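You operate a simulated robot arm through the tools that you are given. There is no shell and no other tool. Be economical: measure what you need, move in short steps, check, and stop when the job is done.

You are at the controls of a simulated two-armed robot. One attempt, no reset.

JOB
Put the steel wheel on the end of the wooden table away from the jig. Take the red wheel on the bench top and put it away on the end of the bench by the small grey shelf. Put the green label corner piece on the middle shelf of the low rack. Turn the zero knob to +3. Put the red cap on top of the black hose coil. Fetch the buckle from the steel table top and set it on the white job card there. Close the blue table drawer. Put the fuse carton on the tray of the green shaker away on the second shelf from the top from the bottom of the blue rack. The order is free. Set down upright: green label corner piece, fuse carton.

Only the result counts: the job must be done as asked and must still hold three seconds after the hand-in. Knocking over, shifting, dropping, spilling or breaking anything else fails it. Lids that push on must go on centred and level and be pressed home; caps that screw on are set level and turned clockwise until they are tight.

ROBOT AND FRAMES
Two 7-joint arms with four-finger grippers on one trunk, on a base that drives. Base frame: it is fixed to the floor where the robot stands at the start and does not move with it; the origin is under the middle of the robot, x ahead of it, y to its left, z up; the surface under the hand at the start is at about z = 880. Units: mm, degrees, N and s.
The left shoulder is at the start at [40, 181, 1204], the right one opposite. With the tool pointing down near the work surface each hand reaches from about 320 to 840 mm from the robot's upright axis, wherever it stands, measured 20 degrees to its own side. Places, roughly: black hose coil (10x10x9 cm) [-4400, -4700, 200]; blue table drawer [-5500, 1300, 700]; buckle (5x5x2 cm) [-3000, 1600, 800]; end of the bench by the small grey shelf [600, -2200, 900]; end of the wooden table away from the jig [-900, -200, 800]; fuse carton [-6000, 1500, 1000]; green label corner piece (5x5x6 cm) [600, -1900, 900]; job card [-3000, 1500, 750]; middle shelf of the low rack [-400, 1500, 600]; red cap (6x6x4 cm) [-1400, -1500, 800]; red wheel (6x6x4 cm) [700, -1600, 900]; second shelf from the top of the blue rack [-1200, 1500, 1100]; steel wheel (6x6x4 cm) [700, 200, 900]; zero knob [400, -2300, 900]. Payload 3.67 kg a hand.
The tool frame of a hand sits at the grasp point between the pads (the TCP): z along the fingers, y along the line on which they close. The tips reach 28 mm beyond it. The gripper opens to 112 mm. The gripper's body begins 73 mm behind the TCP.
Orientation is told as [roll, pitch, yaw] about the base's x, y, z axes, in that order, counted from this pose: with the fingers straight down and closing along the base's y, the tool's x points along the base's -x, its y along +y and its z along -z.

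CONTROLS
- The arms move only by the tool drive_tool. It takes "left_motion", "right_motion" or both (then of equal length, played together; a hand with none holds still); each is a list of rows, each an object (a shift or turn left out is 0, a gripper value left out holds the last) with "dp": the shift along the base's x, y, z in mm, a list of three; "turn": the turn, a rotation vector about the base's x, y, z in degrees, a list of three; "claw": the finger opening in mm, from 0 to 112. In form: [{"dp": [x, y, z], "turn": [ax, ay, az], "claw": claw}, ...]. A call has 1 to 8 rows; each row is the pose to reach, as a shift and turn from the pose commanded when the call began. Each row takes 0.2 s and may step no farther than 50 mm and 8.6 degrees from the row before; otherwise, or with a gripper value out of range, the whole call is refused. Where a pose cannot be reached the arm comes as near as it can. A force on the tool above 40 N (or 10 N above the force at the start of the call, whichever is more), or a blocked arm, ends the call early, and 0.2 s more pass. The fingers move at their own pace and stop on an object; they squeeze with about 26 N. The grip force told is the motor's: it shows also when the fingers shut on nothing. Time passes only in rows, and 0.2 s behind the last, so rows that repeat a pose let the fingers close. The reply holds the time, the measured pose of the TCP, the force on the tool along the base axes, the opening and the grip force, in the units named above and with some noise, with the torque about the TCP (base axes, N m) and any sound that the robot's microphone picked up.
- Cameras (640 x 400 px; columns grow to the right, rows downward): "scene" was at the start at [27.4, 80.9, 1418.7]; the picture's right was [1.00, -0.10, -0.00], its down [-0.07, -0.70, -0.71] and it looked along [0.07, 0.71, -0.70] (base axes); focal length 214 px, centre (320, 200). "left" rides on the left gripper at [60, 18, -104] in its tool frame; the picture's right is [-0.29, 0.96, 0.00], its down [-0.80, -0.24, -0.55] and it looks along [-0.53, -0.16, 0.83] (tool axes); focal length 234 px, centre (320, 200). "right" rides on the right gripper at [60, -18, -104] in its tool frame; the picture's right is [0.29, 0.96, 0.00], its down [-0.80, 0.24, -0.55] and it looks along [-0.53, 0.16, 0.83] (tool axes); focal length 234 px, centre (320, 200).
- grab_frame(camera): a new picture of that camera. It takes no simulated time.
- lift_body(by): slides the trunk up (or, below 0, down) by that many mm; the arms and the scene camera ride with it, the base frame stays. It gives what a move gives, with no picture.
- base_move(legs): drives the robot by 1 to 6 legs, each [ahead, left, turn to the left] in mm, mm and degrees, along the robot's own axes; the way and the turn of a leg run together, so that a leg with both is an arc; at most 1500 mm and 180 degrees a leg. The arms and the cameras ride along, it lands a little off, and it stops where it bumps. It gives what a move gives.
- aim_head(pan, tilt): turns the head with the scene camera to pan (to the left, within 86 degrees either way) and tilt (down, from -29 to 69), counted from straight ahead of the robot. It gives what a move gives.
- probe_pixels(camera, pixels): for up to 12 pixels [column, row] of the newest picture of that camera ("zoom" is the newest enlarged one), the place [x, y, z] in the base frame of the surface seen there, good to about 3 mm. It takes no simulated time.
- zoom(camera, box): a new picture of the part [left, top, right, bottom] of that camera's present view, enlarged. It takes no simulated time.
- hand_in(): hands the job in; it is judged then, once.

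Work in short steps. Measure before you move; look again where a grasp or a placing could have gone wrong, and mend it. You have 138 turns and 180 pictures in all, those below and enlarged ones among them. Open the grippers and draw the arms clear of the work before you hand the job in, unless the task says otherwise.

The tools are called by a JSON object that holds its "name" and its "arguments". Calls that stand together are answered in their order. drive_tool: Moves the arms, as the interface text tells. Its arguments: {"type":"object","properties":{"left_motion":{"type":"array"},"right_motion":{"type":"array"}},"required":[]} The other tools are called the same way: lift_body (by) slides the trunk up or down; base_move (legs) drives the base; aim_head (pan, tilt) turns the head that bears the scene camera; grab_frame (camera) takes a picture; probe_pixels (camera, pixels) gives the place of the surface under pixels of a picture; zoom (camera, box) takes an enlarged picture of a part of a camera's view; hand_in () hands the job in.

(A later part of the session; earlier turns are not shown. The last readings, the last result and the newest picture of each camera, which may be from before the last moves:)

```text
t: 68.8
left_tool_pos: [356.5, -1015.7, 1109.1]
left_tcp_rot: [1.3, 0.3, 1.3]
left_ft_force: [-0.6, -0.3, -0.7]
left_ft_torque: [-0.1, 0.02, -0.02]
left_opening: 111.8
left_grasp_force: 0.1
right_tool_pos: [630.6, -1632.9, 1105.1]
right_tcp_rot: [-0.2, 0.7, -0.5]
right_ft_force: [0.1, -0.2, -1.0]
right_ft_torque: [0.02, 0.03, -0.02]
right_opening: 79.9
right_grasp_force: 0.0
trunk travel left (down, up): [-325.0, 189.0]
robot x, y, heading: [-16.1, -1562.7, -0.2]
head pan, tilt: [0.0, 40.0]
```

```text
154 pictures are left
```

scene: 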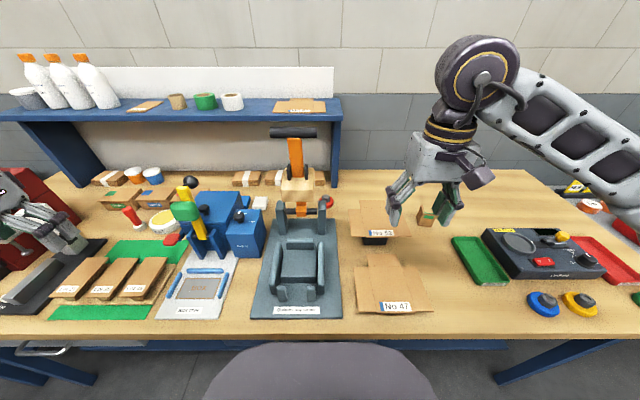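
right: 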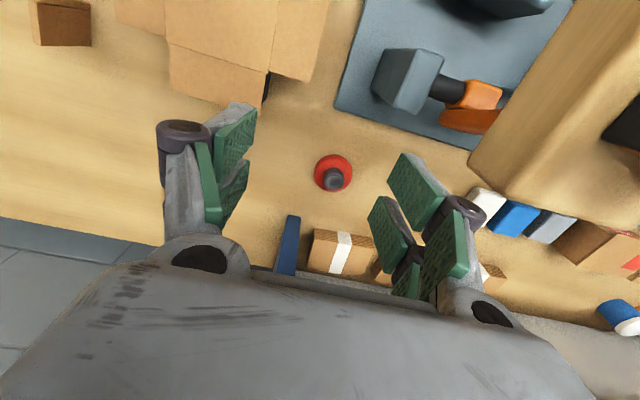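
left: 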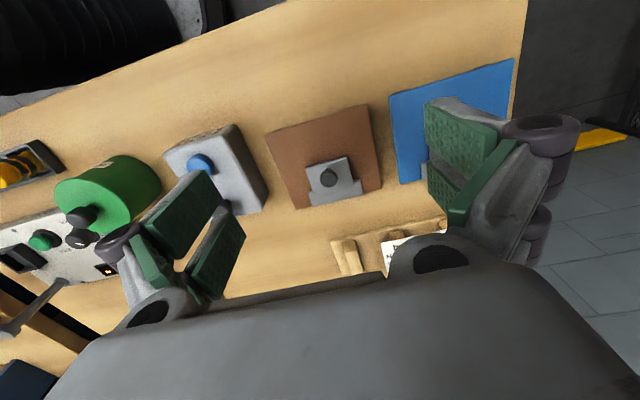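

The shelf board (front x≈767, z≈1190) is close, so I'll tilt the tool 15° about y. I probe the wheel from this view first.

{"name": "probe_pixels", "arguments": {"camera": "right", "pixels": [[333, 180], [317, 170], [350, 170], [333, 157], [335, 188]]}}

{"name": "drive_tool", "arguments": {"right_motion": [{"dp": [15, 10, -20], "turn": [0, -5, 0], "claw": 112}, {"dp": [30, 20, -45], "turn": [0, -10, 0]}, {"dp": [45, 30, -75], "turn": [0, -15.5, 0]}, {"dp": [60, 38, -110], "turn": [0, -15.5, 0]}]}}

{"name": "grab_frame", "arguments": {"camera": "right"}}

{"name": "grab_frame", "arguments": {"camera": "scene"}}

```text
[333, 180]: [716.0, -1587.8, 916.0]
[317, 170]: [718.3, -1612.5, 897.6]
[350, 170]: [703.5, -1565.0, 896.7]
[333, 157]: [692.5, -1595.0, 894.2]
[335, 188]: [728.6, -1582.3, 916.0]
```

```text
t: 69.8
left_tool_pos: [356.4, -1016.1, 1109.3]
left_tcp_rot: [1.3, 0.2, 1.3]
left_ft_force: [0.8, 0.0, 0.2]
left_ft_torque: [0.0, 0.08, 0.0]
left_opening: 112.0
left_grasp_force: 0.0
right_tool_pos: [688.3, -1596.5, 994.2]
right_tcp_rot: [-0.1, -15.0, -0.6]
right_ft_force: [-0.2, 0.4, -0.6]
right_ft_torque: [-0.03, 0.06, 0.03]
right_opening: 111.8
right_grasp_force: 0.0
trunk travel left (down, up): [-325.0, 189.0]
robot x, y, heading: [-13.0, -1558.2, -0.3]
head pan, tilt: [0.0, 40.0]
```

```text
153 pictures are left
```

right: 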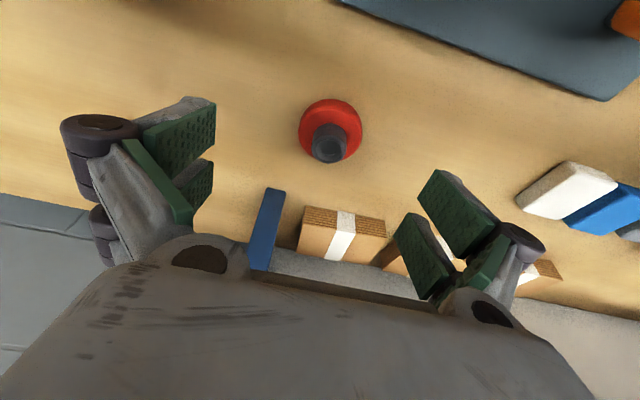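

```text
152 pictures are left
```

scene: 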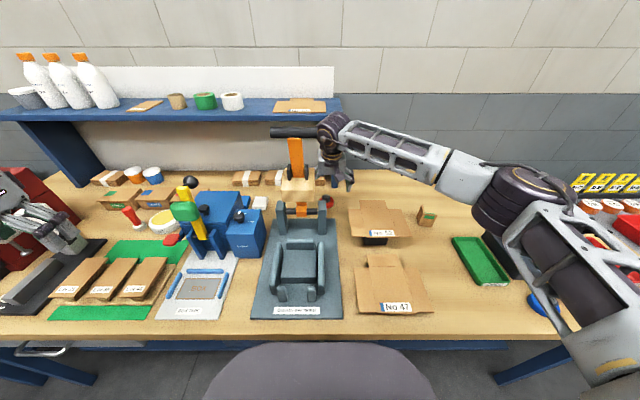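

Wheel centre ≈(721,−1590). I move to (716,−1590,914) and close.

{"name": "drive_tool", "arguments": {"right_motion": [{"dp": [20, 6, -30]}, {"dp": [28, 6, -65]}, {"dp": [28, 6, -80]}, {"dp": [28, 6, -80], "claw": 40}, {"dp": [28, 6, -80], "claw": 40}, {"dp": [28, 6, -80], "claw": 40}]}}

{"name": "grab_frame", "arguments": {"camera": "right"}}

```text
t: 71.2
left_tool_pos: [355.1, -1016.6, 1109.1]
left_tcp_rot: [1.4, 0.3, 1.3]
left_ft_force: [0.3, 0.0, 0.1]
left_ft_torque: [0.04, 0.0, -0.03]
left_opening: 112.0
left_grasp_force: 0.0
right_tool_pos: [714.3, -1590.6, 915.7]
right_tcp_rot: [0.1, -14.9, -0.6]
right_ft_force: [-0.5, 1.0, -0.3]
right_ft_torque: [-0.02, 0.01, -0.01]
right_opening: 56.2
right_grasp_force: 26.2
trunk travel left (down, up): [-325.0, 189.0]
robot x, y, heading: [-14.8, -1561.8, -0.2]
head pan, tilt: [0.0, 40.0]
```

```text
151 pictures are left
```

right: 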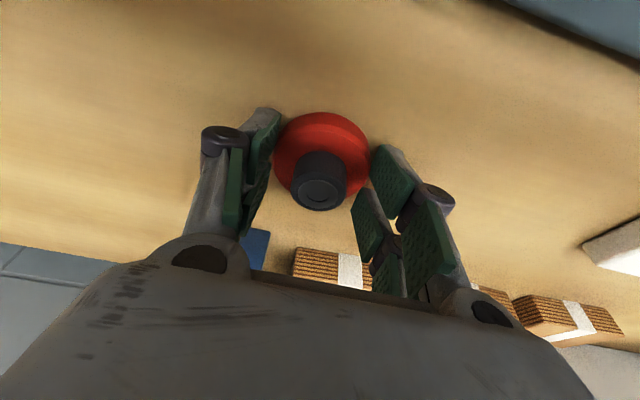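

Gripped at 56 mm. I lift, backing away from the shelf, toward (420,−1720,1110).

{"name": "drive_tool", "arguments": {"right_motion": [{"dp": [-6, -2, 40]}, {"dp": [-30, -8, 80]}, {"dp": [-65, -20, 110]}, {"dp": [-105, -36, 135]}, {"dp": [-145, -54, 155]}, {"dp": [-185, -74, 170]}, {"dp": [-225, -94, 182]}, {"dp": [-265, -114, 190], "turn": [0, 5, 0]}]}}

{"name": "base_move", "arguments": {"legs": [[-60, 0, 0], [0, -420, 0]]}}

{"name": "aim_head", "arguments": {"pan": -15, "tilt": 45}}

{"name": "grab_frame", "arguments": {"camera": "scene"}}

```text
t: 73.0
left_tool_pos: [354.2, -1018.4, 1110.8]
left_tcp_rot: [1.5, 0.3, 1.3]
left_ft_force: [-0.5, 0.4, 0.2]
left_ft_torque: [0.01, -0.03, 0.02]
left_opening: 112.2
left_grasp_force: 0.0
right_tool_pos: [448.2, -1704.9, 1104.0]
right_tcp_rot: [0.0, -9.9, -0.5]
right_ft_force: [-0.1, 0.3, -0.9]
right_ft_torque: [0.03, -0.05, -0.01]
right_opening: 56.6
right_grasp_force: 26.0
trunk travel left (down, up): [-325.0, 189.0]
robot x, y, heading: [-11.3, -1559.9, -0.1]
head pan, tilt: [0.0, 40.0]
```

```text
t: 76.2
left_tool_pos: [293.2, -1435.1, 1109.8]
left_tcp_rot: [1.4, 0.2, 1.5]
left_ft_force: [0.2, -0.6, -0.1]
left_ft_torque: [0.0, -0.01, -0.01]
left_opening: 112.1
left_grasp_force: 0.2
right_tool_pos: [388.5, -2123.1, 1103.2]
right_tcp_rot: [0.0, -9.8, -0.4]
right_ft_force: [0.7, 0.8, -1.0]
right_ft_torque: [0.03, -0.03, 0.0]
right_opening: 56.8
right_grasp_force: 25.8
trunk travel left (down, up): [-325.0, 189.0]
robot x, y, heading: [-74.2, -1984.5, 0.1]
head pan, tilt: [0.0, 40.0]
```

```text
t: 77.0
left_tool_pos: [293.2, -1437.3, 1109.6]
left_tcp_rot: [1.5, 0.3, 1.4]
left_ft_force: [-0.2, 0.3, 0.6]
left_ft_torque: [-0.01, -0.03, -0.03]
left_opening: 112.0
left_grasp_force: 0.0
right_tool_pos: [388.2, -2124.7, 1102.3]
right_tcp_rot: [0.0, -9.9, -0.4]
right_ft_force: [-0.1, 0.9, -1.6]
right_ft_torque: [-0.03, 0.04, 0.0]
right_opening: 56.4
right_grasp_force: 25.8
trunk travel left (down, up): [-325.0, 189.0]
robot x, y, heading: [-78.0, -1982.0, -0.2]
head pan, tilt: [-15.0, 45.0]
```

```text
150 pictures are left
```

scene: 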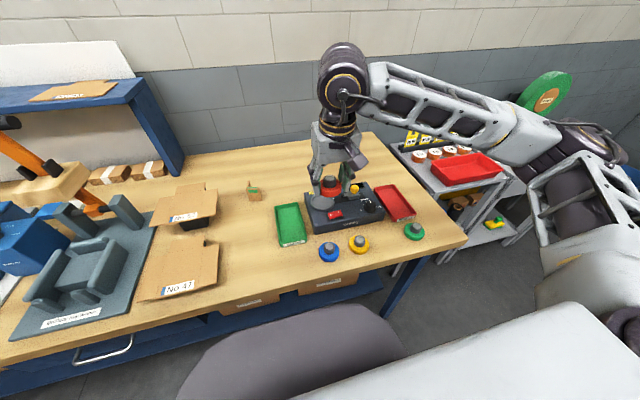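

The bench end behind the console looks free near (300–385,150–180). I probe and zoom there.

{"name": "probe_pixels", "arguments": {"camera": "scene", "pixels": [[300, 170], [300, 185], [375, 165], [375, 178], [385, 180], [370, 145], [420, 205], [450, 235], [345, 190], [310, 155], [380, 195], [425, 195]]}}

{"name": "zoom", "arguments": {"camera": "scene", "box": [260, 130, 480, 268]}}

```text
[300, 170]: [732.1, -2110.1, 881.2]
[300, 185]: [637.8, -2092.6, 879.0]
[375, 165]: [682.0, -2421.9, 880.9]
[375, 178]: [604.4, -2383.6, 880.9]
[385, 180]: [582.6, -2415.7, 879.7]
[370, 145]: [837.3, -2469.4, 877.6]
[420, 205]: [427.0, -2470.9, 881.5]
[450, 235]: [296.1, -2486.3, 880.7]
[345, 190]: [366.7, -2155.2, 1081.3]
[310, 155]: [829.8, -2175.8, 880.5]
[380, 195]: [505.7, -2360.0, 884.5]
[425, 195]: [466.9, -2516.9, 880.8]
```

```text
2.90 times, centred on (370, 199) of scene
```

zoom: 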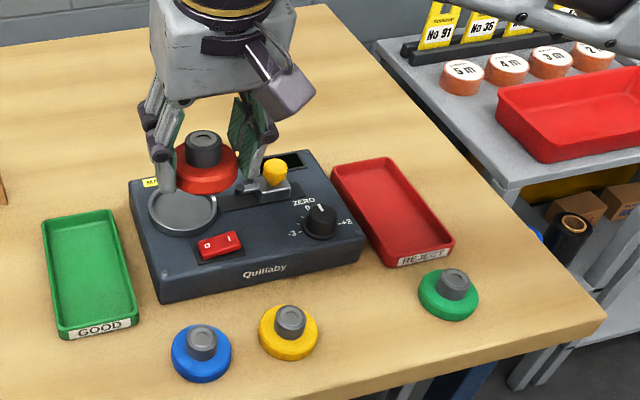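

The zero knob is the black dial at zoom (320,220), pointing to 0. The place (640,−2270) behind the console is free; I carry the red wheel there at tilt −15°.

{"name": "drive_tool", "arguments": {"right_motion": [{"dp": [35, -21, -8], "turn": [0, -1, 0]}, {"dp": [70, -42, -16], "turn": [0, -2, 0]}, {"dp": [105, -63, -24], "turn": [0, -3, 0]}, {"dp": [140, -84, -34], "turn": [0, -4, 0]}, {"dp": [175, -105, -46], "turn": [0, -5, 0]}, {"dp": [210, -126, -60], "turn": [0, -5, 0]}, {"dp": [246, -146, -80], "turn": [0, -5, 0]}, {"dp": [246, -146, -125], "turn": [0, -5, 0]}]}}

{"name": "zoom", "arguments": {"camera": "scene", "box": [260, 100, 480, 238]}}

```text
t: 78.8
left_tool_pos: [292.0, -1437.9, 1109.9]
left_tcp_rot: [1.4, 0.2, 1.4]
left_ft_force: [-0.8, -0.1, -0.5]
left_ft_torque: [0.02, 0.02, 0.01]
left_opening: 112.1
left_grasp_force: 0.0
right_tool_pos: [635.8, -2272.6, 977.2]
right_tcp_rot: [0.0, -15.0, -0.5]
right_ft_force: [-0.4, -0.7, -0.6]
right_ft_torque: [-0.02, 0.04, -0.01]
right_opening: 56.7
right_grasp_force: 25.8
trunk travel left (down, up): [-325.0, 189.0]
robot x, y, heading: [-74.7, -1982.8, -0.0]
head pan, tilt: [-15.0, 45.0]
```

```text
2.90 times, centred on (370, 169) of scene
```

zoom: 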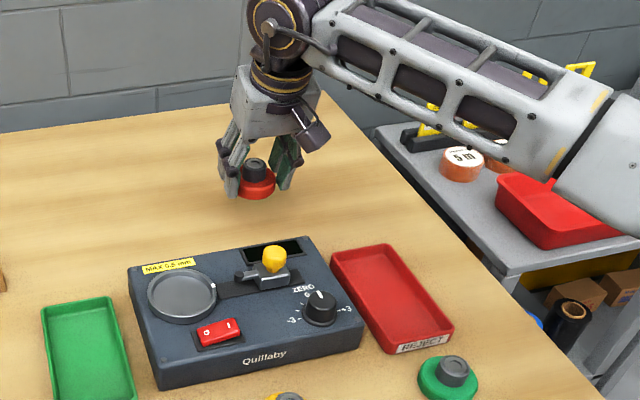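

The spot is clear. I lower 60 mm, open, and rise.

{"name": "drive_tool", "arguments": {"right_motion": [{"dp": [0, 0, -40]}, {"dp": [0, 0, -57]}, {"dp": [0, 0, -60]}, {"dp": [0, 0, -60], "claw": 90}, {"dp": [0, 0, -60], "claw": 90}, {"dp": [-4, 0, -25], "claw": 90}, {"dp": [-20, 0, 20]}, {"dp": [-40, 0, 65]}]}}

{"name": "zoom", "arguments": {"camera": "scene", "box": [260, 100, 480, 238]}}

```text
t: 80.6
left_tool_pos: [293.0, -1435.7, 1110.7]
left_tcp_rot: [1.3, 0.2, 1.4]
left_ft_force: [0.8, -0.1, -1.2]
left_ft_torque: [0.01, 0.0, -0.02]
left_opening: 111.9
left_grasp_force: 0.2
right_tool_pos: [592.2, -2269.4, 1043.8]
right_tcp_rot: [0.0, -15.0, -0.4]
right_ft_force: [-1.3, 0.1, 0.1]
right_ft_torque: [0.0, -0.01, -0.02]
right_opening: 90.0
right_grasp_force: 0.0
trunk travel left (down, up): [-325.0, 189.0]
robot x, y, heading: [-72.1, -1981.8, -0.3]
head pan, tilt: [-15.0, 45.0]
```

```text
2.90 times, centred on (370, 169) of scene
```

zoom: 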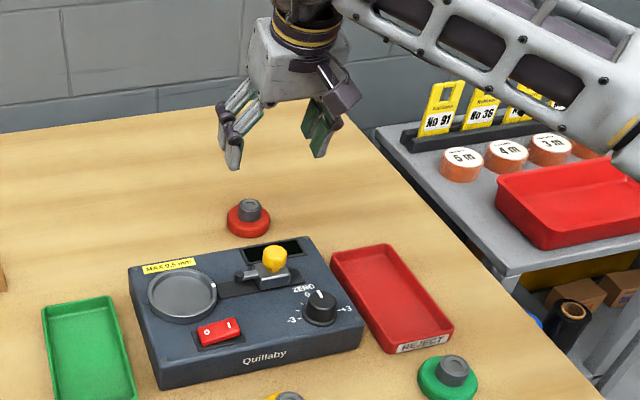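

Red wheel stands. Now the zero knob: zoom close.

{"name": "zoom", "arguments": {"camera": "scene", "box": [340, 185, 396, 220]}}

{"name": "probe_pixels", "arguments": {"camera": "zoom", "pixels": [[340, 175], [340, 205], [345, 240], [300, 220], [400, 220], [240, 235], [450, 240], [250, 130], [410, 130], [210, 80]]}}

```text
11.43 times, centred on (368, 202) of scene
```

zoom: 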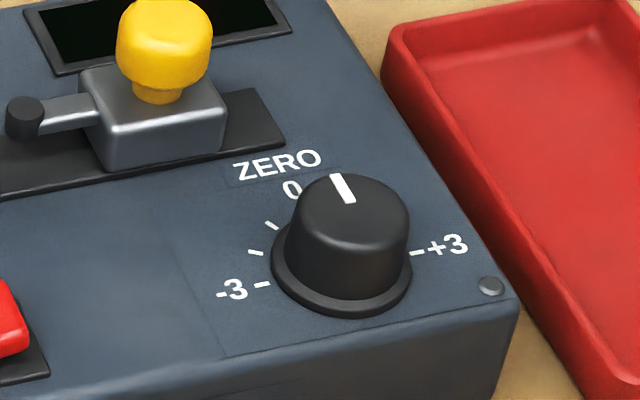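

```text
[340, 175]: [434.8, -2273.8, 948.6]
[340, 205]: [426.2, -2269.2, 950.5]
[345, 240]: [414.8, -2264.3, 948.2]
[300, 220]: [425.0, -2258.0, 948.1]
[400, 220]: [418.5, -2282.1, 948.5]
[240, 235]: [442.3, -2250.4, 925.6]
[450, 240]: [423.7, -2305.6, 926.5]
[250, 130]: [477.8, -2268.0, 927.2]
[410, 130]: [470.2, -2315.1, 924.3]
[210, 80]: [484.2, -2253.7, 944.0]
```

I probe the ticks, marker ends and knob rim to get angles.

{"name": "probe_pixels", "arguments": {"camera": "zoom", "pixels": [[262, 284], [256, 252], [271, 225], [417, 252], [333, 177], [351, 201], [299, 200], [405, 205], [355, 250], [355, 178], [292, 190], [430, 248]]}}

{"name": "grab_frame", "arguments": {"camera": "right"}}

```text
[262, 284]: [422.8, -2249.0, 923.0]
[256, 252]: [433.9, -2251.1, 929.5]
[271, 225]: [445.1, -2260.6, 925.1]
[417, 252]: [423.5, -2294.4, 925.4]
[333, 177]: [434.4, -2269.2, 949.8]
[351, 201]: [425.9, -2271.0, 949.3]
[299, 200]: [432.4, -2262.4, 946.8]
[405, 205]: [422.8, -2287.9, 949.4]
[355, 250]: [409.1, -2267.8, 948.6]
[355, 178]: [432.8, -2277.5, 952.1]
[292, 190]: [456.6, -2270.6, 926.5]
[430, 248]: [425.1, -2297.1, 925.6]
```

```text
145 pictures are left
```

right: 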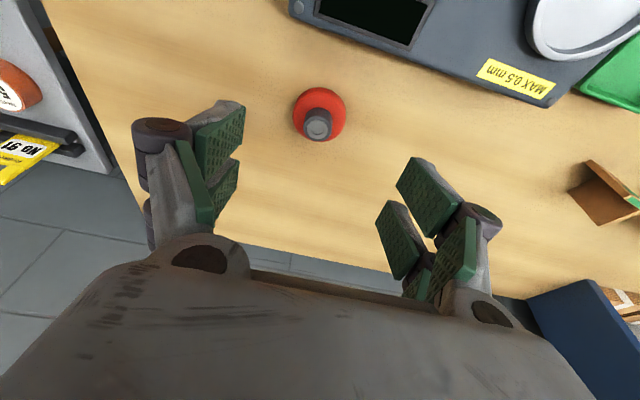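

Ticks lie every 30° around the centre (423,−2272); 0 points to +x and +3 to −y. I bring the right hand level above the knob for a close look.

{"name": "drive_tool", "arguments": {"right_motion": [{"dp": [-45, -1, 10], "turn": [0, 5, 0]}, {"dp": [-90, -2, 10], "turn": [0, 10, 0]}, {"dp": [-135, -2, 5], "turn": [0, 15, 0.4]}, {"dp": [-169, -2, 0], "turn": [0, 15, 0.4], "claw": 56}, {"dp": [-169, -2, -15], "turn": [0, 15, 0.4]}]}}

{"name": "grab_frame", "arguments": {"camera": "right"}}

```text
t: 81.8
left_tool_pos: [294.8, -1436.7, 1109.7]
left_tcp_rot: [1.3, 0.2, 1.4]
left_ft_force: [1.2, -0.3, 0.2]
left_ft_torque: [0.0, 0.0, 0.01]
left_opening: 112.2
left_grasp_force: 0.0
right_tool_pos: [425.8, -2271.7, 1027.8]
right_tcp_rot: [-0.2, 0.3, 0.0]
right_ft_force: [0.0, -0.6, -0.4]
right_ft_torque: [-0.01, 0.05, -0.03]
right_opening: 56.2
right_grasp_force: 0.0
trunk travel left (down, up): [-325.0, 189.0]
robot x, y, heading: [-71.6, -1983.4, -0.0]
head pan, tilt: [-15.0, 45.0]
```

```text
144 pictures are left
```

right: 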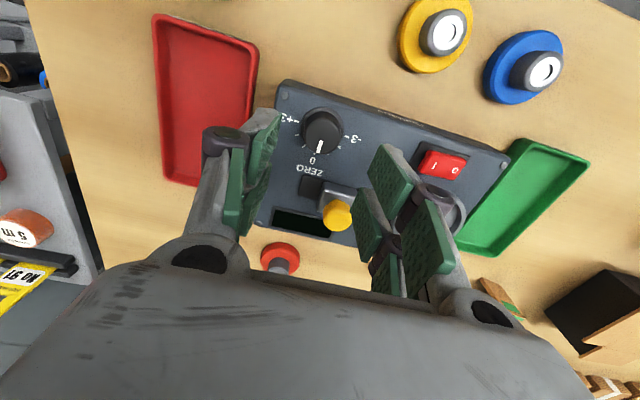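

Clear view; the knob is at (322,130). I zoom on it to read the marker.

{"name": "zoom", "arguments": {"camera": "right", "box": [272, 90, 376, 190]}}

{"name": "probe_pixels", "arguments": {"camera": "right", "pixels": [[322, 128], [305, 130], [339, 128], [322, 112], [320, 147], [321, 137], [297, 118], [347, 132], [319, 152]]}}

```text
4.00 times, centred on (324, 140) of right
```

zoom: 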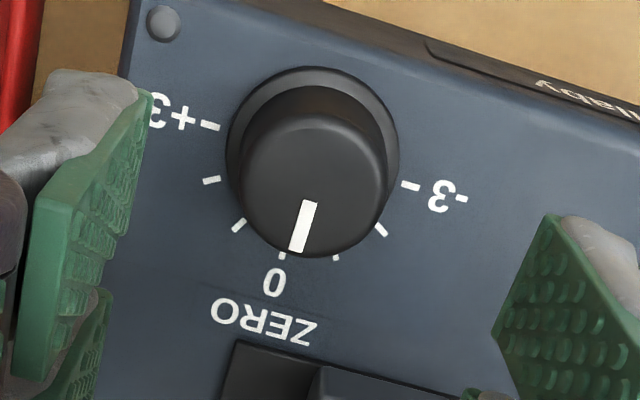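

```text
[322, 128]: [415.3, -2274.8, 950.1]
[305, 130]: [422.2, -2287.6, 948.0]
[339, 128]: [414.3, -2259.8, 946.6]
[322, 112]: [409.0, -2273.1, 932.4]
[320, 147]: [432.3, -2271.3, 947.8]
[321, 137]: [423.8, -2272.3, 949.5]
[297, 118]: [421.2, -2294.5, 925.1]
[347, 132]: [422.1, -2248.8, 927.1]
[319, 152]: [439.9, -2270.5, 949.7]
```

The marker is about 6° to the minus side of 0, so it needs about 96° clockwise. I pre-turn the hand +45° above the knob.

{"name": "drive_tool", "arguments": {"right_motion": [{"dp": [-1, 0, 0], "turn": [0, 0, 8]}, {"dp": [-2, 0, 0], "turn": [0, 0, 16]}, {"dp": [-3, 0, 0], "turn": [0, 0, 24]}, {"dp": [-3, 0, 0], "turn": [0, 0, 32]}, {"dp": [-3, 0, 0], "turn": [0, 0, 40]}, {"dp": [-3, 0, 0], "turn": [0, 0, 48]}]}}

{"name": "grab_frame", "arguments": {"camera": "right"}}

```text
t: 83.2
left_tool_pos: [292.8, -1437.2, 1110.1]
left_tcp_rot: [1.4, 0.2, 1.4]
left_ft_force: [-0.3, 0.0, 0.3]
left_ft_torque: [0.02, -0.04, 0.0]
left_opening: 111.9
left_grasp_force: 0.1
right_tool_pos: [422.6, -2271.8, 1029.0]
right_tcp_rot: [-0.2, 0.0, 40.1]
right_ft_force: [-0.1, 0.2, 0.5]
right_ft_torque: [0.04, 0.02, 0.03]
right_opening: 56.3
right_grasp_force: 0.1
right hand out of reach, approached as far as the arm can: row 6
trunk travel left (down, up): [-325.0, 189.0]
robot x, y, heading: [-71.9, -1980.3, -0.1]
head pan, tilt: [-15.0, 45.0]
```

```text
142 pictures are left
```

right: 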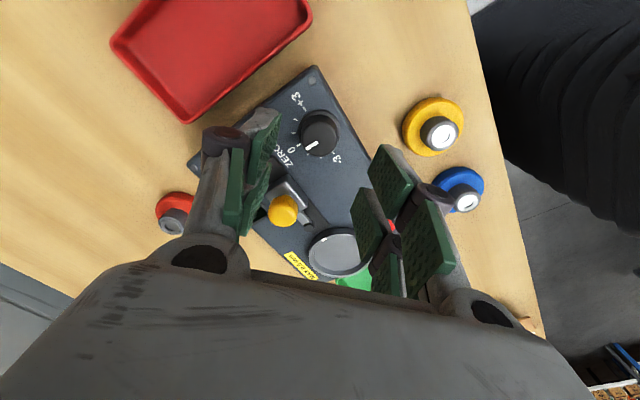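

Yaw is limited at 40°, which is fine. I descend to z≈958 and close on the knob.

{"name": "drive_tool", "arguments": {"right_motion": [{"dp": [0, 0, -35]}, {"dp": [0, 0, -60]}, {"dp": [0, 0, -71]}, {"dp": [0, 0, -71], "claw": 15}, {"dp": [0, 0, -71], "claw": 15}, {"dp": [0, 0, -71], "claw": 15}]}}

{"name": "zoom", "arguments": {"camera": "scene", "box": [300, 150, 430, 232]}}

```text
t: 84.6
left_tool_pos: [293.2, -1437.4, 1109.7]
left_tcp_rot: [1.4, 0.3, 1.4]
left_ft_force: [-0.1, 0.0, 0.3]
left_ft_torque: [0.01, 0.01, 0.0]
left_opening: 112.1
left_grasp_force: 0.1
right_tool_pos: [423.7, -2272.5, 957.4]
right_tcp_rot: [0.1, 0.1, 39.9]
right_ft_force: [-2.0, 2.8, -4.1]
right_ft_torque: [0.42, -0.47, 0.0]
right_opening: 30.7
right_grasp_force: 44.8
trunk travel left (down, up): [-325.0, 189.0]
robot x, y, heading: [-76.7, -1980.6, -0.1]
head pan, tilt: [-15.0, 45.0]
```

```text
4.88 times, centred on (365, 191) of scene
```

zoom: 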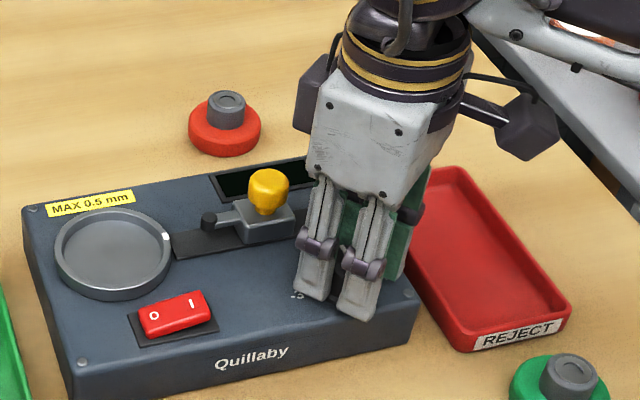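

Gripped at 30.7 mm. I turn clockwise in small rows.

{"name": "drive_tool", "arguments": {"right_motion": [{"turn": [0, 0, -8]}, {"turn": [0, 0, -16]}, {"turn": [0, 0, -24]}, {"turn": [0, 0, -32]}, {"turn": [0, 0, -40]}, {"turn": [0, 0, -48]}, {"turn": [0, 0, -56]}, {"turn": [0, 0, -64]}]}}

```text
t: 86.4
left_tool_pos: [292.9, -1434.9, 1108.7]
left_tcp_rot: [1.3, 0.1, 1.5]
left_ft_force: [0.2, 0.1, 1.0]
left_ft_torque: [-0.02, 0.01, 0.01]
left_opening: 112.0
left_grasp_force: 0.1
right_tool_pos: [423.1, -2269.7, 959.0]
right_tcp_rot: [-0.2, 0.1, -24.1]
right_ft_force: [-2.2, 15.6, -8.2]
right_ft_torque: [0.59, 0.12, 0.05]
right_opening: 30.7
right_grasp_force: 44.7
trunk travel left (down, up): [-325.0, 189.0]
robot x, y, heading: [-70.6, -1981.9, 0.2]
head pan, tilt: [-15.0, 45.0]
```

64° turned. I continue another 28°, easing 2 mm to −y, then open and rise a bit to look.

{"name": "drive_tool", "arguments": {"right_motion": [{"dp": [0, -1, 0], "turn": [0, 0, -8]}, {"dp": [0, -2, 0], "turn": [0, 0, -16]}, {"dp": [0, -2, 0], "turn": [0, 0, -24]}, {"dp": [0, -2, 0], "turn": [0, 0, -28]}, {"dp": [0, -2, 0], "turn": [0, 0, -28], "claw": 60}, {"dp": [0, -2, 0], "turn": [0, 0, -28], "claw": 60}, {"dp": [0, -2, 40], "turn": [0, 0, -28]}, {"dp": [0, -2, 71], "turn": [0, 0, -28]}]}}

{"name": "grab_frame", "arguments": {"camera": "right"}}

{"name": "zoom", "arguments": {"camera": "right", "box": [272, 90, 376, 190]}}

```text
t: 88.2
left_tool_pos: [293.6, -1437.2, 1110.0]
left_tcp_rot: [1.4, 0.2, 1.5]
left_ft_force: [-0.3, 1.0, -0.1]
left_ft_torque: [0.01, -0.02, 0.0]
left_opening: 112.0
left_grasp_force: 0.0
right_tool_pos: [421.5, -2275.6, 1028.4]
right_tcp_rot: [-0.1, 0.1, -52.1]
right_ft_force: [0.4, 0.0, 0.5]
right_ft_torque: [0.02, -0.01, 0.03]
right_opening: 59.7
right_grasp_force: 0.1
trunk travel left (down, up): [-325.0, 189.0]
robot x, y, heading: [-75.5, -1981.6, -0.1]
head pan, tilt: [-15.0, 45.0]
```

```text
140 pictures are left
```

right: 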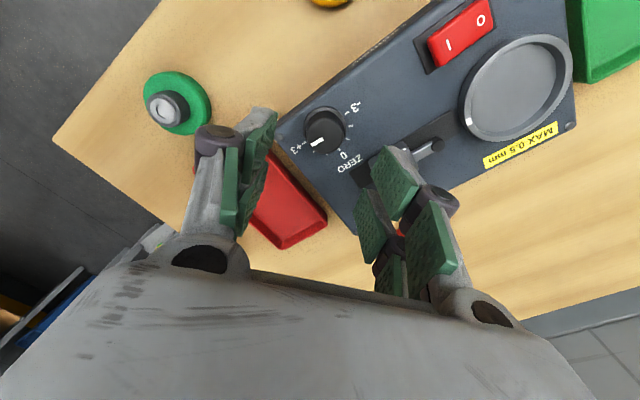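

```text
4.00 times, centred on (324, 140) of right
```

zoom: 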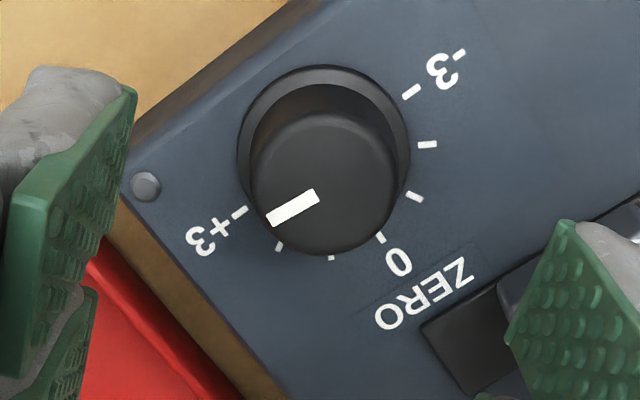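

I probe the marker ends and the ±3 ticks to compute the angle.

{"name": "probe_pixels", "arguments": {"camera": "zoom", "pixels": [[314, 197], [273, 218], [290, 209], [305, 202], [240, 212], [411, 91], [383, 238], [280, 246], [428, 145], [330, 185]]}}

```text
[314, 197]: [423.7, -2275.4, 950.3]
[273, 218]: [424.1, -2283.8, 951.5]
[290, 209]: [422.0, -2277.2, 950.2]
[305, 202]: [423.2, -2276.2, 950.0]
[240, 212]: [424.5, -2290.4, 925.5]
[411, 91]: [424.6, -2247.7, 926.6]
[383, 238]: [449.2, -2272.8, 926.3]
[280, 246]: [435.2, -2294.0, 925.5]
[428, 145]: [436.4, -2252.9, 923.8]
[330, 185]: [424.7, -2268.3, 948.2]
```

The probes put the marker along −y within a few degrees of the +3 tick. I raise the hand, undo the yaw, then re-check the knob with the scene camera.

{"name": "drive_tool", "arguments": {"right_motion": [{"dp": [0, 0, 20], "turn": [0, 0, 7.5]}, {"dp": [0, 0, 40], "turn": [0, 0, 15]}, {"dp": [0, 0, 60], "turn": [0, 0, 22.5]}, {"dp": [0, 0, 70], "turn": [0, 0, 30]}, {"dp": [0, 20, 80], "turn": [0, 0, 37.5]}, {"dp": [0, 40, 90], "turn": [0, 0, 45]}, {"dp": [0, 75, 95], "turn": [0, 0, 52]}, {"dp": [0, 115, 100], "turn": [0, 0, 52]}]}}

{"name": "base_move", "arguments": {"legs": [[0, 200, 0]]}}

{"name": "aim_head", "arguments": {"pan": -35, "tilt": 45}}

{"name": "grab_frame", "arguments": {"camera": "scene"}}

```text
t: 90.0
left_tool_pos: [293.8, -1436.0, 1109.2]
left_tcp_rot: [1.3, 0.2, 1.3]
left_ft_force: [-0.1, 0.5, 0.0]
left_ft_torque: [-0.02, 0.03, -0.02]
left_opening: 111.9
left_grasp_force: 0.1
right_tool_pos: [423.1, -2158.5, 1128.3]
right_tcp_rot: [-0.2, 0.1, 0.0]
right_ft_force: [-1.0, 0.6, 0.5]
right_ft_torque: [-0.05, -0.02, 0.02]
right_opening: 59.7
right_grasp_force: 0.0
trunk travel left (down, up): [-325.0, 189.0]
robot x, y, heading: [-71.6, -1982.0, -0.3]
head pan, tilt: [-15.0, 45.0]
```

```text
t: 91.6
left_tool_pos: [292.4, -1238.7, 1111.3]
left_tcp_rot: [1.5, 0.2, 1.3]
left_ft_force: [0.1, 0.4, 0.1]
left_ft_torque: [0.0, 0.03, -0.02]
left_opening: 112.2
left_grasp_force: 0.1
right_tool_pos: [422.6, -1961.8, 1129.3]
right_tcp_rot: [-0.1, 0.1, -0.1]
right_ft_force: [0.2, 0.0, -0.2]
right_ft_torque: [-0.04, 0.0, 0.01]
right_opening: 60.1
right_grasp_force: 0.0
trunk travel left (down, up): [-325.0, 189.0]
robot x, y, heading: [-72.7, -1783.2, 0.1]
head pan, tilt: [-15.0, 45.0]
```

```text
t: 92.4
left_tool_pos: [293.6, -1238.7, 1108.6]
left_tcp_rot: [1.4, 0.1, 1.3]
left_ft_force: [0.1, -0.1, -0.2]
left_ft_torque: [0.0, -0.01, 0.0]
left_opening: 112.1
left_grasp_force: 0.0
right_tool_pos: [423.0, -1961.7, 1129.3]
right_tcp_rot: [-0.1, 0.2, -0.1]
right_ft_force: [0.2, -0.7, -0.1]
right_ft_torque: [0.03, 0.0, -0.06]
right_opening: 60.1
right_grasp_force: 0.0
trunk travel left (down, up): [-325.0, 189.0]
robot x, y, heading: [-73.1, -1784.3, -0.0]
head pan, tilt: [-35.0, 45.0]
```

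```text
138 pictures are left
```

scene: 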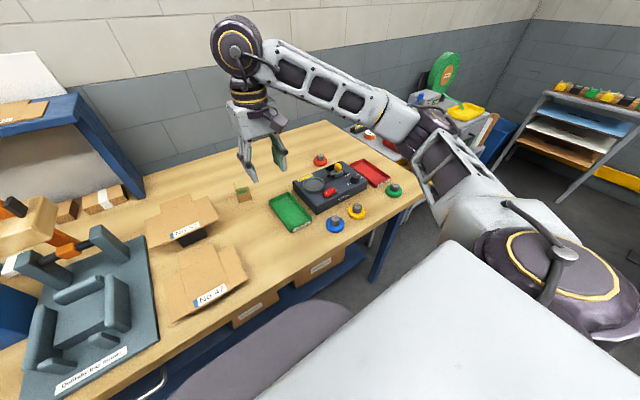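

The knob is at (352,177). I zoom on it and on the corner piece at (241,194).

{"name": "zoom", "arguments": {"camera": "scene", "box": [336, 167, 368, 187]}}

{"name": "zoom", "arguments": {"camera": "scene", "box": [217, 172, 265, 212]}}

{"name": "probe_pixels", "arguments": {"camera": "zoom", "pixels": [[250, 260], [400, 260], [260, 185], [430, 160], [310, 180], [225, 240], [330, 320], [215, 130], [235, 330], [420, 300], [260, 160]]}}

```text
16.00 times, centred on (352, 177) of scene
```

zoom: 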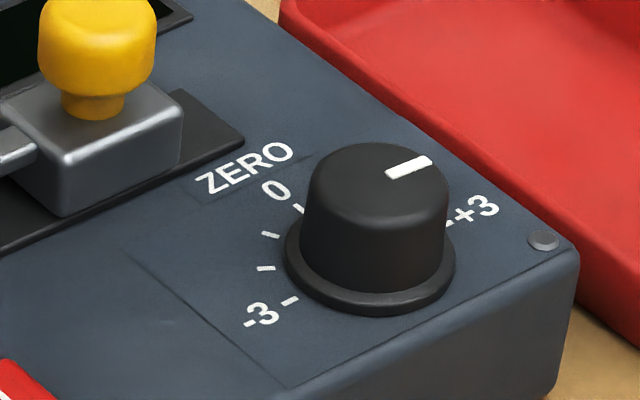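

```text
10.00 times, centred on (241, 192) of scene
```

zoom: 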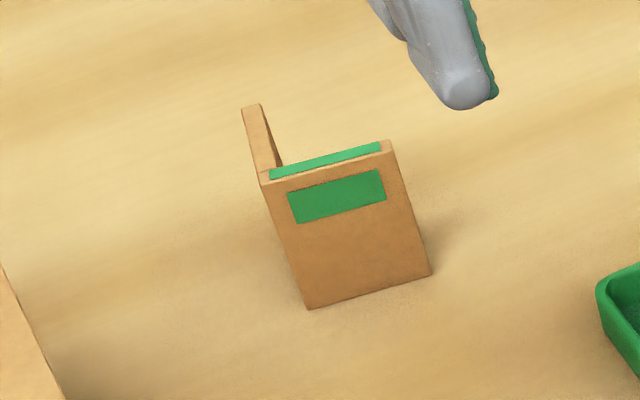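

```text
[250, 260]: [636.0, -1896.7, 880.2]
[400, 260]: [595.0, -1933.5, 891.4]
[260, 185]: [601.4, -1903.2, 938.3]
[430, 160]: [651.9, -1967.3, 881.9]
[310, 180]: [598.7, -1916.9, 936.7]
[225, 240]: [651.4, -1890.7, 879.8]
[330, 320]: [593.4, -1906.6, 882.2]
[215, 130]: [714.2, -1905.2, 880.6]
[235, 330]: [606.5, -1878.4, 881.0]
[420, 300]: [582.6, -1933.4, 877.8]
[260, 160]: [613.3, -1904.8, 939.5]
```

The marker reads at about 92° clockwise, i.e. at +3. Next I approach the corner piece (side wall y≈−1903…−1909, x 595–645, top z≈939) with the tool tilted 45°.

{"name": "drive_tool", "arguments": {"right_motion": [{"dp": [20, 10, -15], "turn": [0, -7.5, 0], "claw": 60}, {"dp": [40, 20, -30], "turn": [0, -15, 0]}, {"dp": [60, 30, -50], "turn": [0, -22.5, 0]}, {"dp": [85, 40, -70], "turn": [0, -30, 0]}, {"dp": [110, 50, -95], "turn": [0, -37.5, 0]}, {"dp": [132, 56, -115], "turn": [0, -45, 0]}]}}

{"name": "grab_frame", "arguments": {"camera": "right"}}

{"name": "probe_pixels", "arguments": {"camera": "right", "pixels": [[320, 200]]}}

```text
t: 93.8
left_tool_pos: [294.2, -1239.9, 1108.8]
left_tcp_rot: [1.4, 0.2, 1.3]
left_ft_force: [-0.4, -0.1, 0.1]
left_ft_torque: [-0.01, 0.01, -0.02]
left_opening: 112.1
left_grasp_force: 0.1
right_tool_pos: [554.0, -1906.2, 1013.9]
right_tcp_rot: [0.1, -45.0, -0.1]
right_ft_force: [0.5, 0.0, -0.1]
right_ft_torque: [0.03, -0.01, 0.0]
right_opening: 59.9
right_grasp_force: 0.0
trunk travel left (down, up): [-325.0, 189.0]
robot x, y, heading: [-69.1, -1784.8, -0.1]
head pan, tilt: [-35.0, 45.0]
```

```text
135 pictures are left
```

right: 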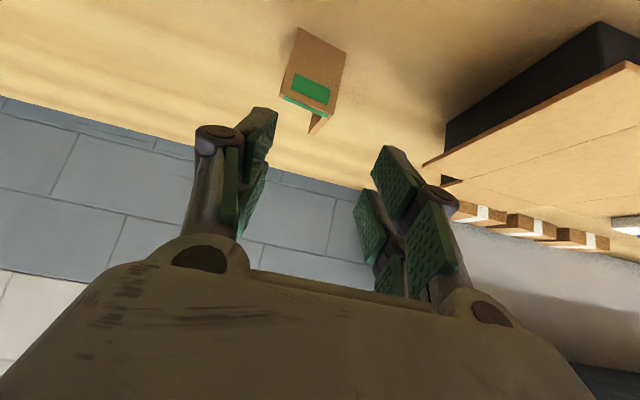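

```text
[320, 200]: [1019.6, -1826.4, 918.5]
```

The piece is at (313,75), its side wall at (320,120). I zoom and probe for the exact wall location.

{"name": "zoom", "arguments": {"camera": "right", "box": [265, 15, 365, 145]}}

```text
3.08 times, centred on (315, 80) of right
```

zoom: 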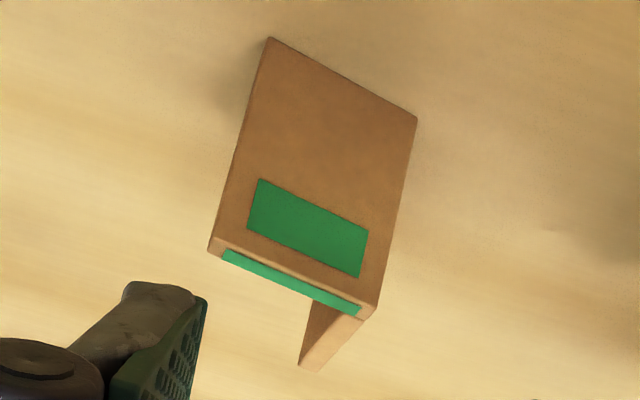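

{"name": "probe_pixels", "arguments": {"camera": "zoom", "pixels": [[375, 310], [355, 325], [325, 350], [305, 360], [235, 258], [290, 285], [345, 305], [372, 285], [215, 240], [415, 125], [270, 45]]}}

```text
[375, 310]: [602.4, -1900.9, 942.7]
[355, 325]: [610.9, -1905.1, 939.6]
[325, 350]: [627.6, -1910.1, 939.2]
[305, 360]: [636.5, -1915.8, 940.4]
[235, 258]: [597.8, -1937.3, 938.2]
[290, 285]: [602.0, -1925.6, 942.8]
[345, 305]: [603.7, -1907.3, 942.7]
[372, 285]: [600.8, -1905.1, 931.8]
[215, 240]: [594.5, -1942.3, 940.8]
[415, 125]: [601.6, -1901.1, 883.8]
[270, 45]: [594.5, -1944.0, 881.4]
```

The piece is rotated about −10°. I yaw the tool −10°, approach along its axis so it straddles the side wall at (622,−1907.5,943), and close.

{"name": "drive_tool", "arguments": {"right_motion": [{"dp": [0, 6, 0], "turn": [0, 0, -5]}, {"dp": [0, 11, 0], "turn": [0, 0, -10]}, {"dp": [23, 7, -24], "turn": [0, 0, -10]}, {"dp": [46, 2.5, -48], "turn": [0, 0, -10]}, {"dp": [60, 0, -63], "turn": [0, 0, -10]}, {"dp": [68, -1.5, -71], "turn": [0, 0, -10]}]}}

{"name": "grab_frame", "arguments": {"camera": "right"}}

{"name": "zoom", "arguments": {"camera": "scene", "box": [201, 152, 281, 212]}}

```text
t: 95.0
left_tool_pos: [295.2, -1240.0, 1109.4]
left_tcp_rot: [1.5, 0.3, 1.3]
left_ft_force: [1.0, 0.0, -0.6]
left_ft_torque: [0.01, 0.04, 0.0]
left_opening: 111.8
left_grasp_force: 0.0
right_tool_pos: [615.0, -1908.7, 962.8]
right_tcp_rot: [0.2, -45.8, -10.5]
right_ft_force: [-5.3, -3.4, 11.7]
right_ft_torque: [-0.43, 0.17, -0.22]
right_opening: 65.5
right_grasp_force: 3.3
trunk travel left (down, up): [-325.0, 189.0]
robot x, y, heading: [-76.0, -1785.9, -0.1]
head pan, tilt: [-35.0, 45.0]
stopped in row 6 (right hand): the force on the tool passed its limit at 42 N (the readings are from after the stop); the commanded pose is now the measured one
```

```text
133 pictures are left
```

right: 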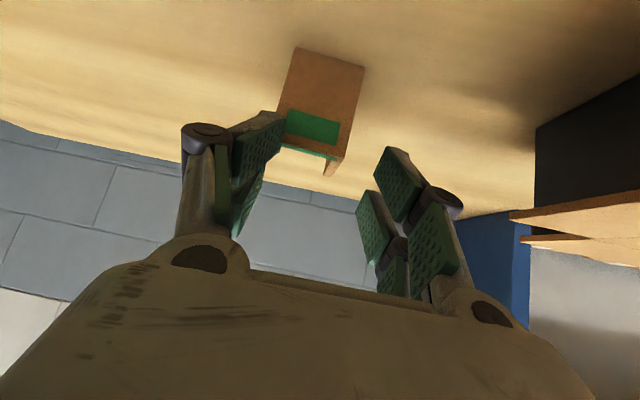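

```text
6.67 times, centred on (241, 182) of scene
```

zoom: 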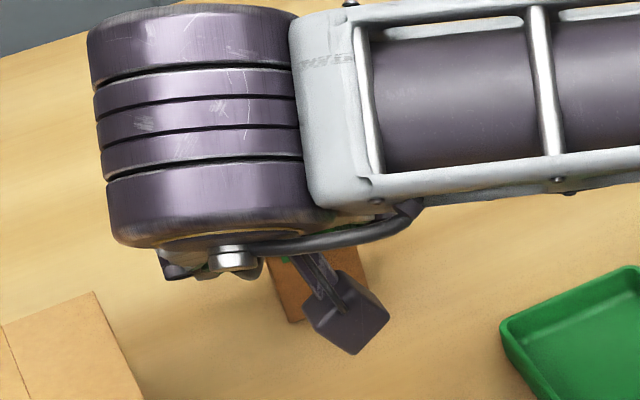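

A finger touched something (42 N); I back off 40 mm along the axis and look at whether the piece moved.

{"name": "drive_tool", "arguments": {"right_motion": [{"dp": [-20, 3, 22]}, {"dp": [-45, 7, 50]}]}}

{"name": "grab_frame", "arguments": {"camera": "right"}}

{"name": "zoom", "arguments": {"camera": "right", "box": [215, 15, 375, 215]}}

```text
t: 95.6
left_tool_pos: [293.6, -1240.4, 1109.0]
left_tcp_rot: [1.3, 0.2, 1.3]
left_ft_force: [0.9, 0.5, 0.7]
left_ft_torque: [-0.01, 0.0, 0.01]
left_opening: 112.0
left_grasp_force: 0.1
right_tool_pos: [567.2, -1900.5, 1008.9]
right_tcp_rot: [0.0, -45.5, -10.4]
right_ft_force: [0.1, -0.3, 0.4]
right_ft_torque: [-0.04, 0.01, -0.01]
right_opening: 60.0
right_grasp_force: 0.1
trunk travel left (down, up): [-325.0, 189.0]
robot x, y, heading: [-76.6, -1785.7, -0.1]
head pan, tilt: [-35.0, 45.0]
```

```text
131 pictures are left
```

right: 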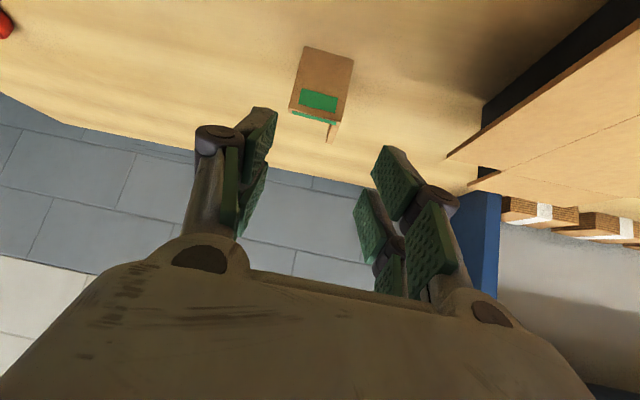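

```text
2.00 times, centred on (295, 115) of right
```

zoom: 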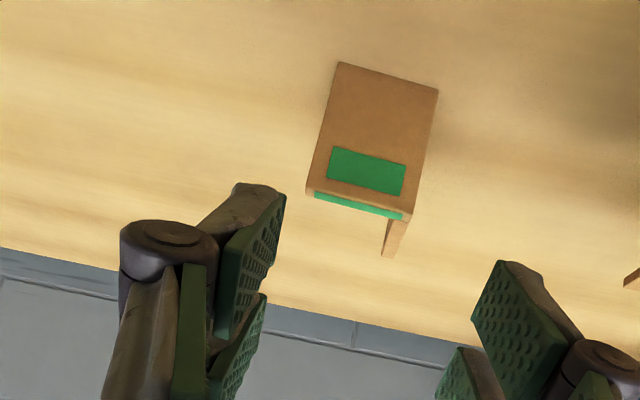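

The piece is unmoved-ish; each finger is in truth about 52 mm wide, so straddling the wall is tight. Instead I grip the piece across its 43 mm width (side wall to free edge), fingers outside, at (601,−1922,926).

{"name": "probe_pixels", "arguments": {"camera": "zoom", "pixels": [[405, 217], [388, 252], [310, 192], [340, 68], [435, 95], [360, 205]]}}

{"name": "drive_tool", "arguments": {"right_motion": [{"dp": [-15, -6, -9], "claw": 90}, {"dp": [-28, -10, -19]}]}}

```text
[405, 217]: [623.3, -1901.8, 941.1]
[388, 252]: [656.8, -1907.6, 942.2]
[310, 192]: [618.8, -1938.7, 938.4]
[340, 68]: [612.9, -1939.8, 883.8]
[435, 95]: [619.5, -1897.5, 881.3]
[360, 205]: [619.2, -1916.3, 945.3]
```

```text
t: 96.2
left_tool_pos: [293.4, -1239.5, 1110.5]
left_tcp_rot: [1.3, 0.1, 1.3]
left_ft_force: [0.2, 0.0, 0.6]
left_ft_torque: [0.01, -0.01, 0.02]
left_opening: 112.4
left_grasp_force: 0.0
right_tool_pos: [540.3, -1912.5, 990.6]
right_tcp_rot: [0.1, -45.5, -10.5]
right_ft_force: [0.3, 0.5, -0.1]
right_ft_torque: [0.0, 0.02, 0.0]
right_opening: 90.0
right_grasp_force: 0.0
trunk travel left (down, up): [-325.0, 189.0]
robot x, y, heading: [-71.8, -1783.6, -0.3]
head pan, tilt: [-35.0, 45.0]
```

The piece slid ~18 mm back; its front wall is now centred at (617,−1919.5). I approach (619,−1919.5,927) and close.

{"name": "drive_tool", "arguments": {"right_motion": [{"dp": [30, -3, -22], "turn": [0, 0, 2]}, {"dp": [60, -5.5, -46], "turn": [0, 0, 3]}, {"dp": [79, -7, -64], "turn": [0, 0, 3]}, {"dp": [79, -7, -64], "turn": [0, 0, 3], "claw": 30}, {"dp": [79, -7, -64], "turn": [0, 0, 3], "claw": 30}, {"dp": [79, -7, -64], "turn": [0, 0, 3], "claw": 30}]}}

{"name": "grab_frame", "arguments": {"camera": "right"}}

```text
t: 97.6
left_tool_pos: [293.8, -1239.2, 1109.7]
left_tcp_rot: [1.4, 0.1, 1.4]
left_ft_force: [0.0, -0.3, 0.2]
left_ft_torque: [0.01, -0.07, -0.05]
left_opening: 111.9
left_grasp_force: 0.1
right_tool_pos: [619.9, -1917.7, 926.7]
right_tcp_rot: [0.1, -45.5, -7.4]
right_ft_force: [-0.5, -0.7, -0.1]
right_ft_torque: [-0.04, 0.02, 0.01]
right_opening: 42.6
right_grasp_force: 26.1
trunk travel left (down, up): [-325.0, 189.0]
robot x, y, heading: [-74.3, -1788.1, -0.2]
head pan, tilt: [-35.0, 45.0]
```

```text
129 pictures are left
```

right: 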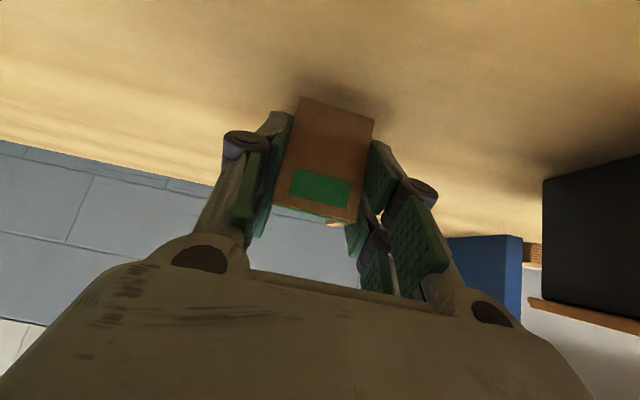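

Gripped at 42.6 mm. I lift straight and draw the hand back, then look.

{"name": "drive_tool", "arguments": {"right_motion": [{"dp": [0, 0, 40]}, {"dp": [-10, 0, 85]}, {"dp": [-40, 0, 120]}, {"dp": [-80, -5, 145]}, {"dp": [-120, -15, 165]}, {"dp": [-160, -25, 180]}, {"dp": [-195, -35, 190]}]}}

{"name": "grab_frame", "arguments": {"camera": "right"}}

```text
t: 99.2
left_tool_pos: [293.5, -1240.0, 1109.7]
left_tcp_rot: [1.4, 0.0, 1.4]
left_ft_force: [-0.6, 0.5, 0.5]
left_ft_torque: [0.02, -0.03, 0.02]
left_opening: 112.3
left_grasp_force: 0.0
right_tool_pos: [424.1, -1954.4, 1117.0]
right_tcp_rot: [0.0, -45.5, -7.4]
right_ft_force: [0.6, 0.0, -0.5]
right_ft_torque: [0.0, 0.02, 0.03]
right_opening: 42.5
right_grasp_force: 25.3
trunk travel left (down, up): [-325.0, 189.0]
robot x, y, heading: [-71.8, -1789.6, 0.0]
head pan, tilt: [-35.0, 45.0]
```

```text
128 pictures are left
```

right: 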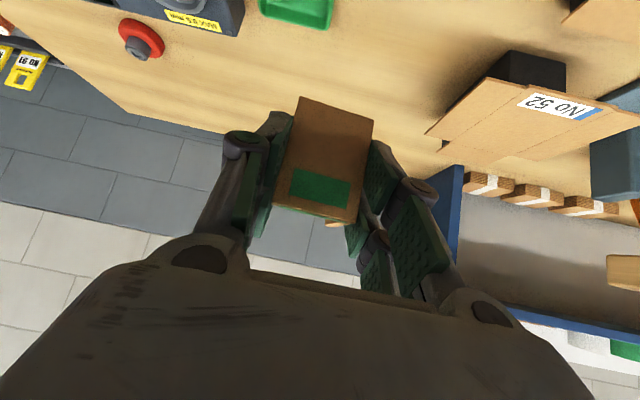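

The piece is held upright. I pull the left hand in 120 mm, then turn to +y and drive up the corridor along the earlier free path.

{"name": "drive_tool", "arguments": {"left_motion": [{"dp": [5, -40, 5]}, {"dp": [10, -80, 10]}, {"dp": [15, -120, 15]}]}}

{"name": "base_move", "arguments": {"legs": [[-80, 0, 0], [0, 0, 90], [840, 0, 0], [0, 130, 0], [1000, 0, 0]]}}

{"name": "aim_head", "arguments": {"pan": 0, "tilt": 35}}

{"name": "grab_frame", "arguments": {"camera": "scene"}}

```text
t: 100.0
left_tool_pos: [309.5, -1360.0, 1124.5]
left_tcp_rot: [1.3, 0.4, 1.3]
left_ft_force: [0.4, 0.0, 0.8]
left_ft_torque: [0.01, 0.0, 0.0]
left_opening: 112.2
left_grasp_force: 0.1
right_tool_pos: [424.5, -1953.3, 1115.5]
right_tcp_rot: [0.0, -45.5, -7.4]
right_ft_force: [0.5, 0.4, 0.0]
right_ft_torque: [0.0, 0.01, -0.04]
right_opening: 42.7
right_grasp_force: 26.4
trunk travel left (down, up): [-325.0, 189.0]
robot x, y, heading: [-72.2, -1782.2, 0.1]
head pan, tilt: [-35.0, 45.0]
```

```text
t: 115.4
left_tool_pos: [-697.1, 443.3, 1124.7]
left_tcp_rot: [1.5, 0.2, 91.3]
left_ft_force: [0.0, -0.1, 0.7]
left_ft_torque: [-0.01, 0.04, 0.01]
left_opening: 112.0
left_grasp_force: 0.0
right_tool_pos: [-102.7, 560.1, 1118.3]
right_tcp_rot: [0.1, -45.6, 82.7]
right_ft_force: [-0.1, 0.2, 0.4]
right_ft_torque: [0.01, -0.01, 0.02]
right_opening: 42.7
right_grasp_force: 25.5
trunk travel left (down, up): [-325.0, 189.0]
robot x, y, heading: [-272.3, 58.7, 90.1]
head pan, tilt: [-35.0, 45.0]
```

```text
t: 116.4
left_tool_pos: [-697.0, 443.2, 1125.4]
left_tcp_rot: [1.4, 0.1, 91.3]
left_ft_force: [-0.2, 0.1, 0.2]
left_ft_torque: [0.02, -0.01, 0.01]
left_opening: 111.9
left_grasp_force: 0.1
right_tool_pos: [-103.7, 559.2, 1117.6]
right_tcp_rot: [0.1, -45.6, 82.7]
right_ft_force: [0.9, 0.0, 0.1]
right_ft_torque: [0.01, -0.02, -0.02]
right_opening: 42.6
right_grasp_force: 25.8
trunk travel left (down, up): [-325.0, 189.0]
robot x, y, heading: [-274.5, 57.4, 90.2]
head pan, tilt: [0.0, 35.0]
```

```text
127 pictures are left
```

scene: 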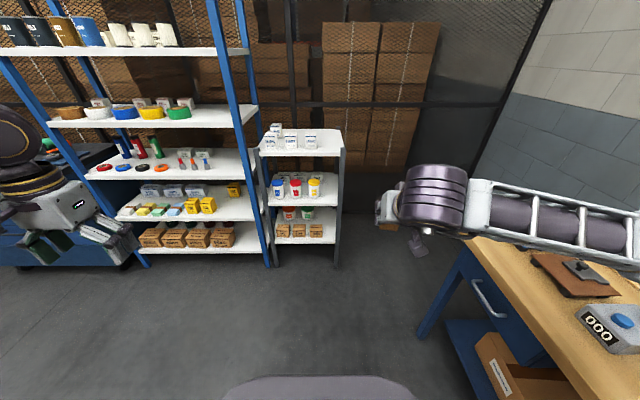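

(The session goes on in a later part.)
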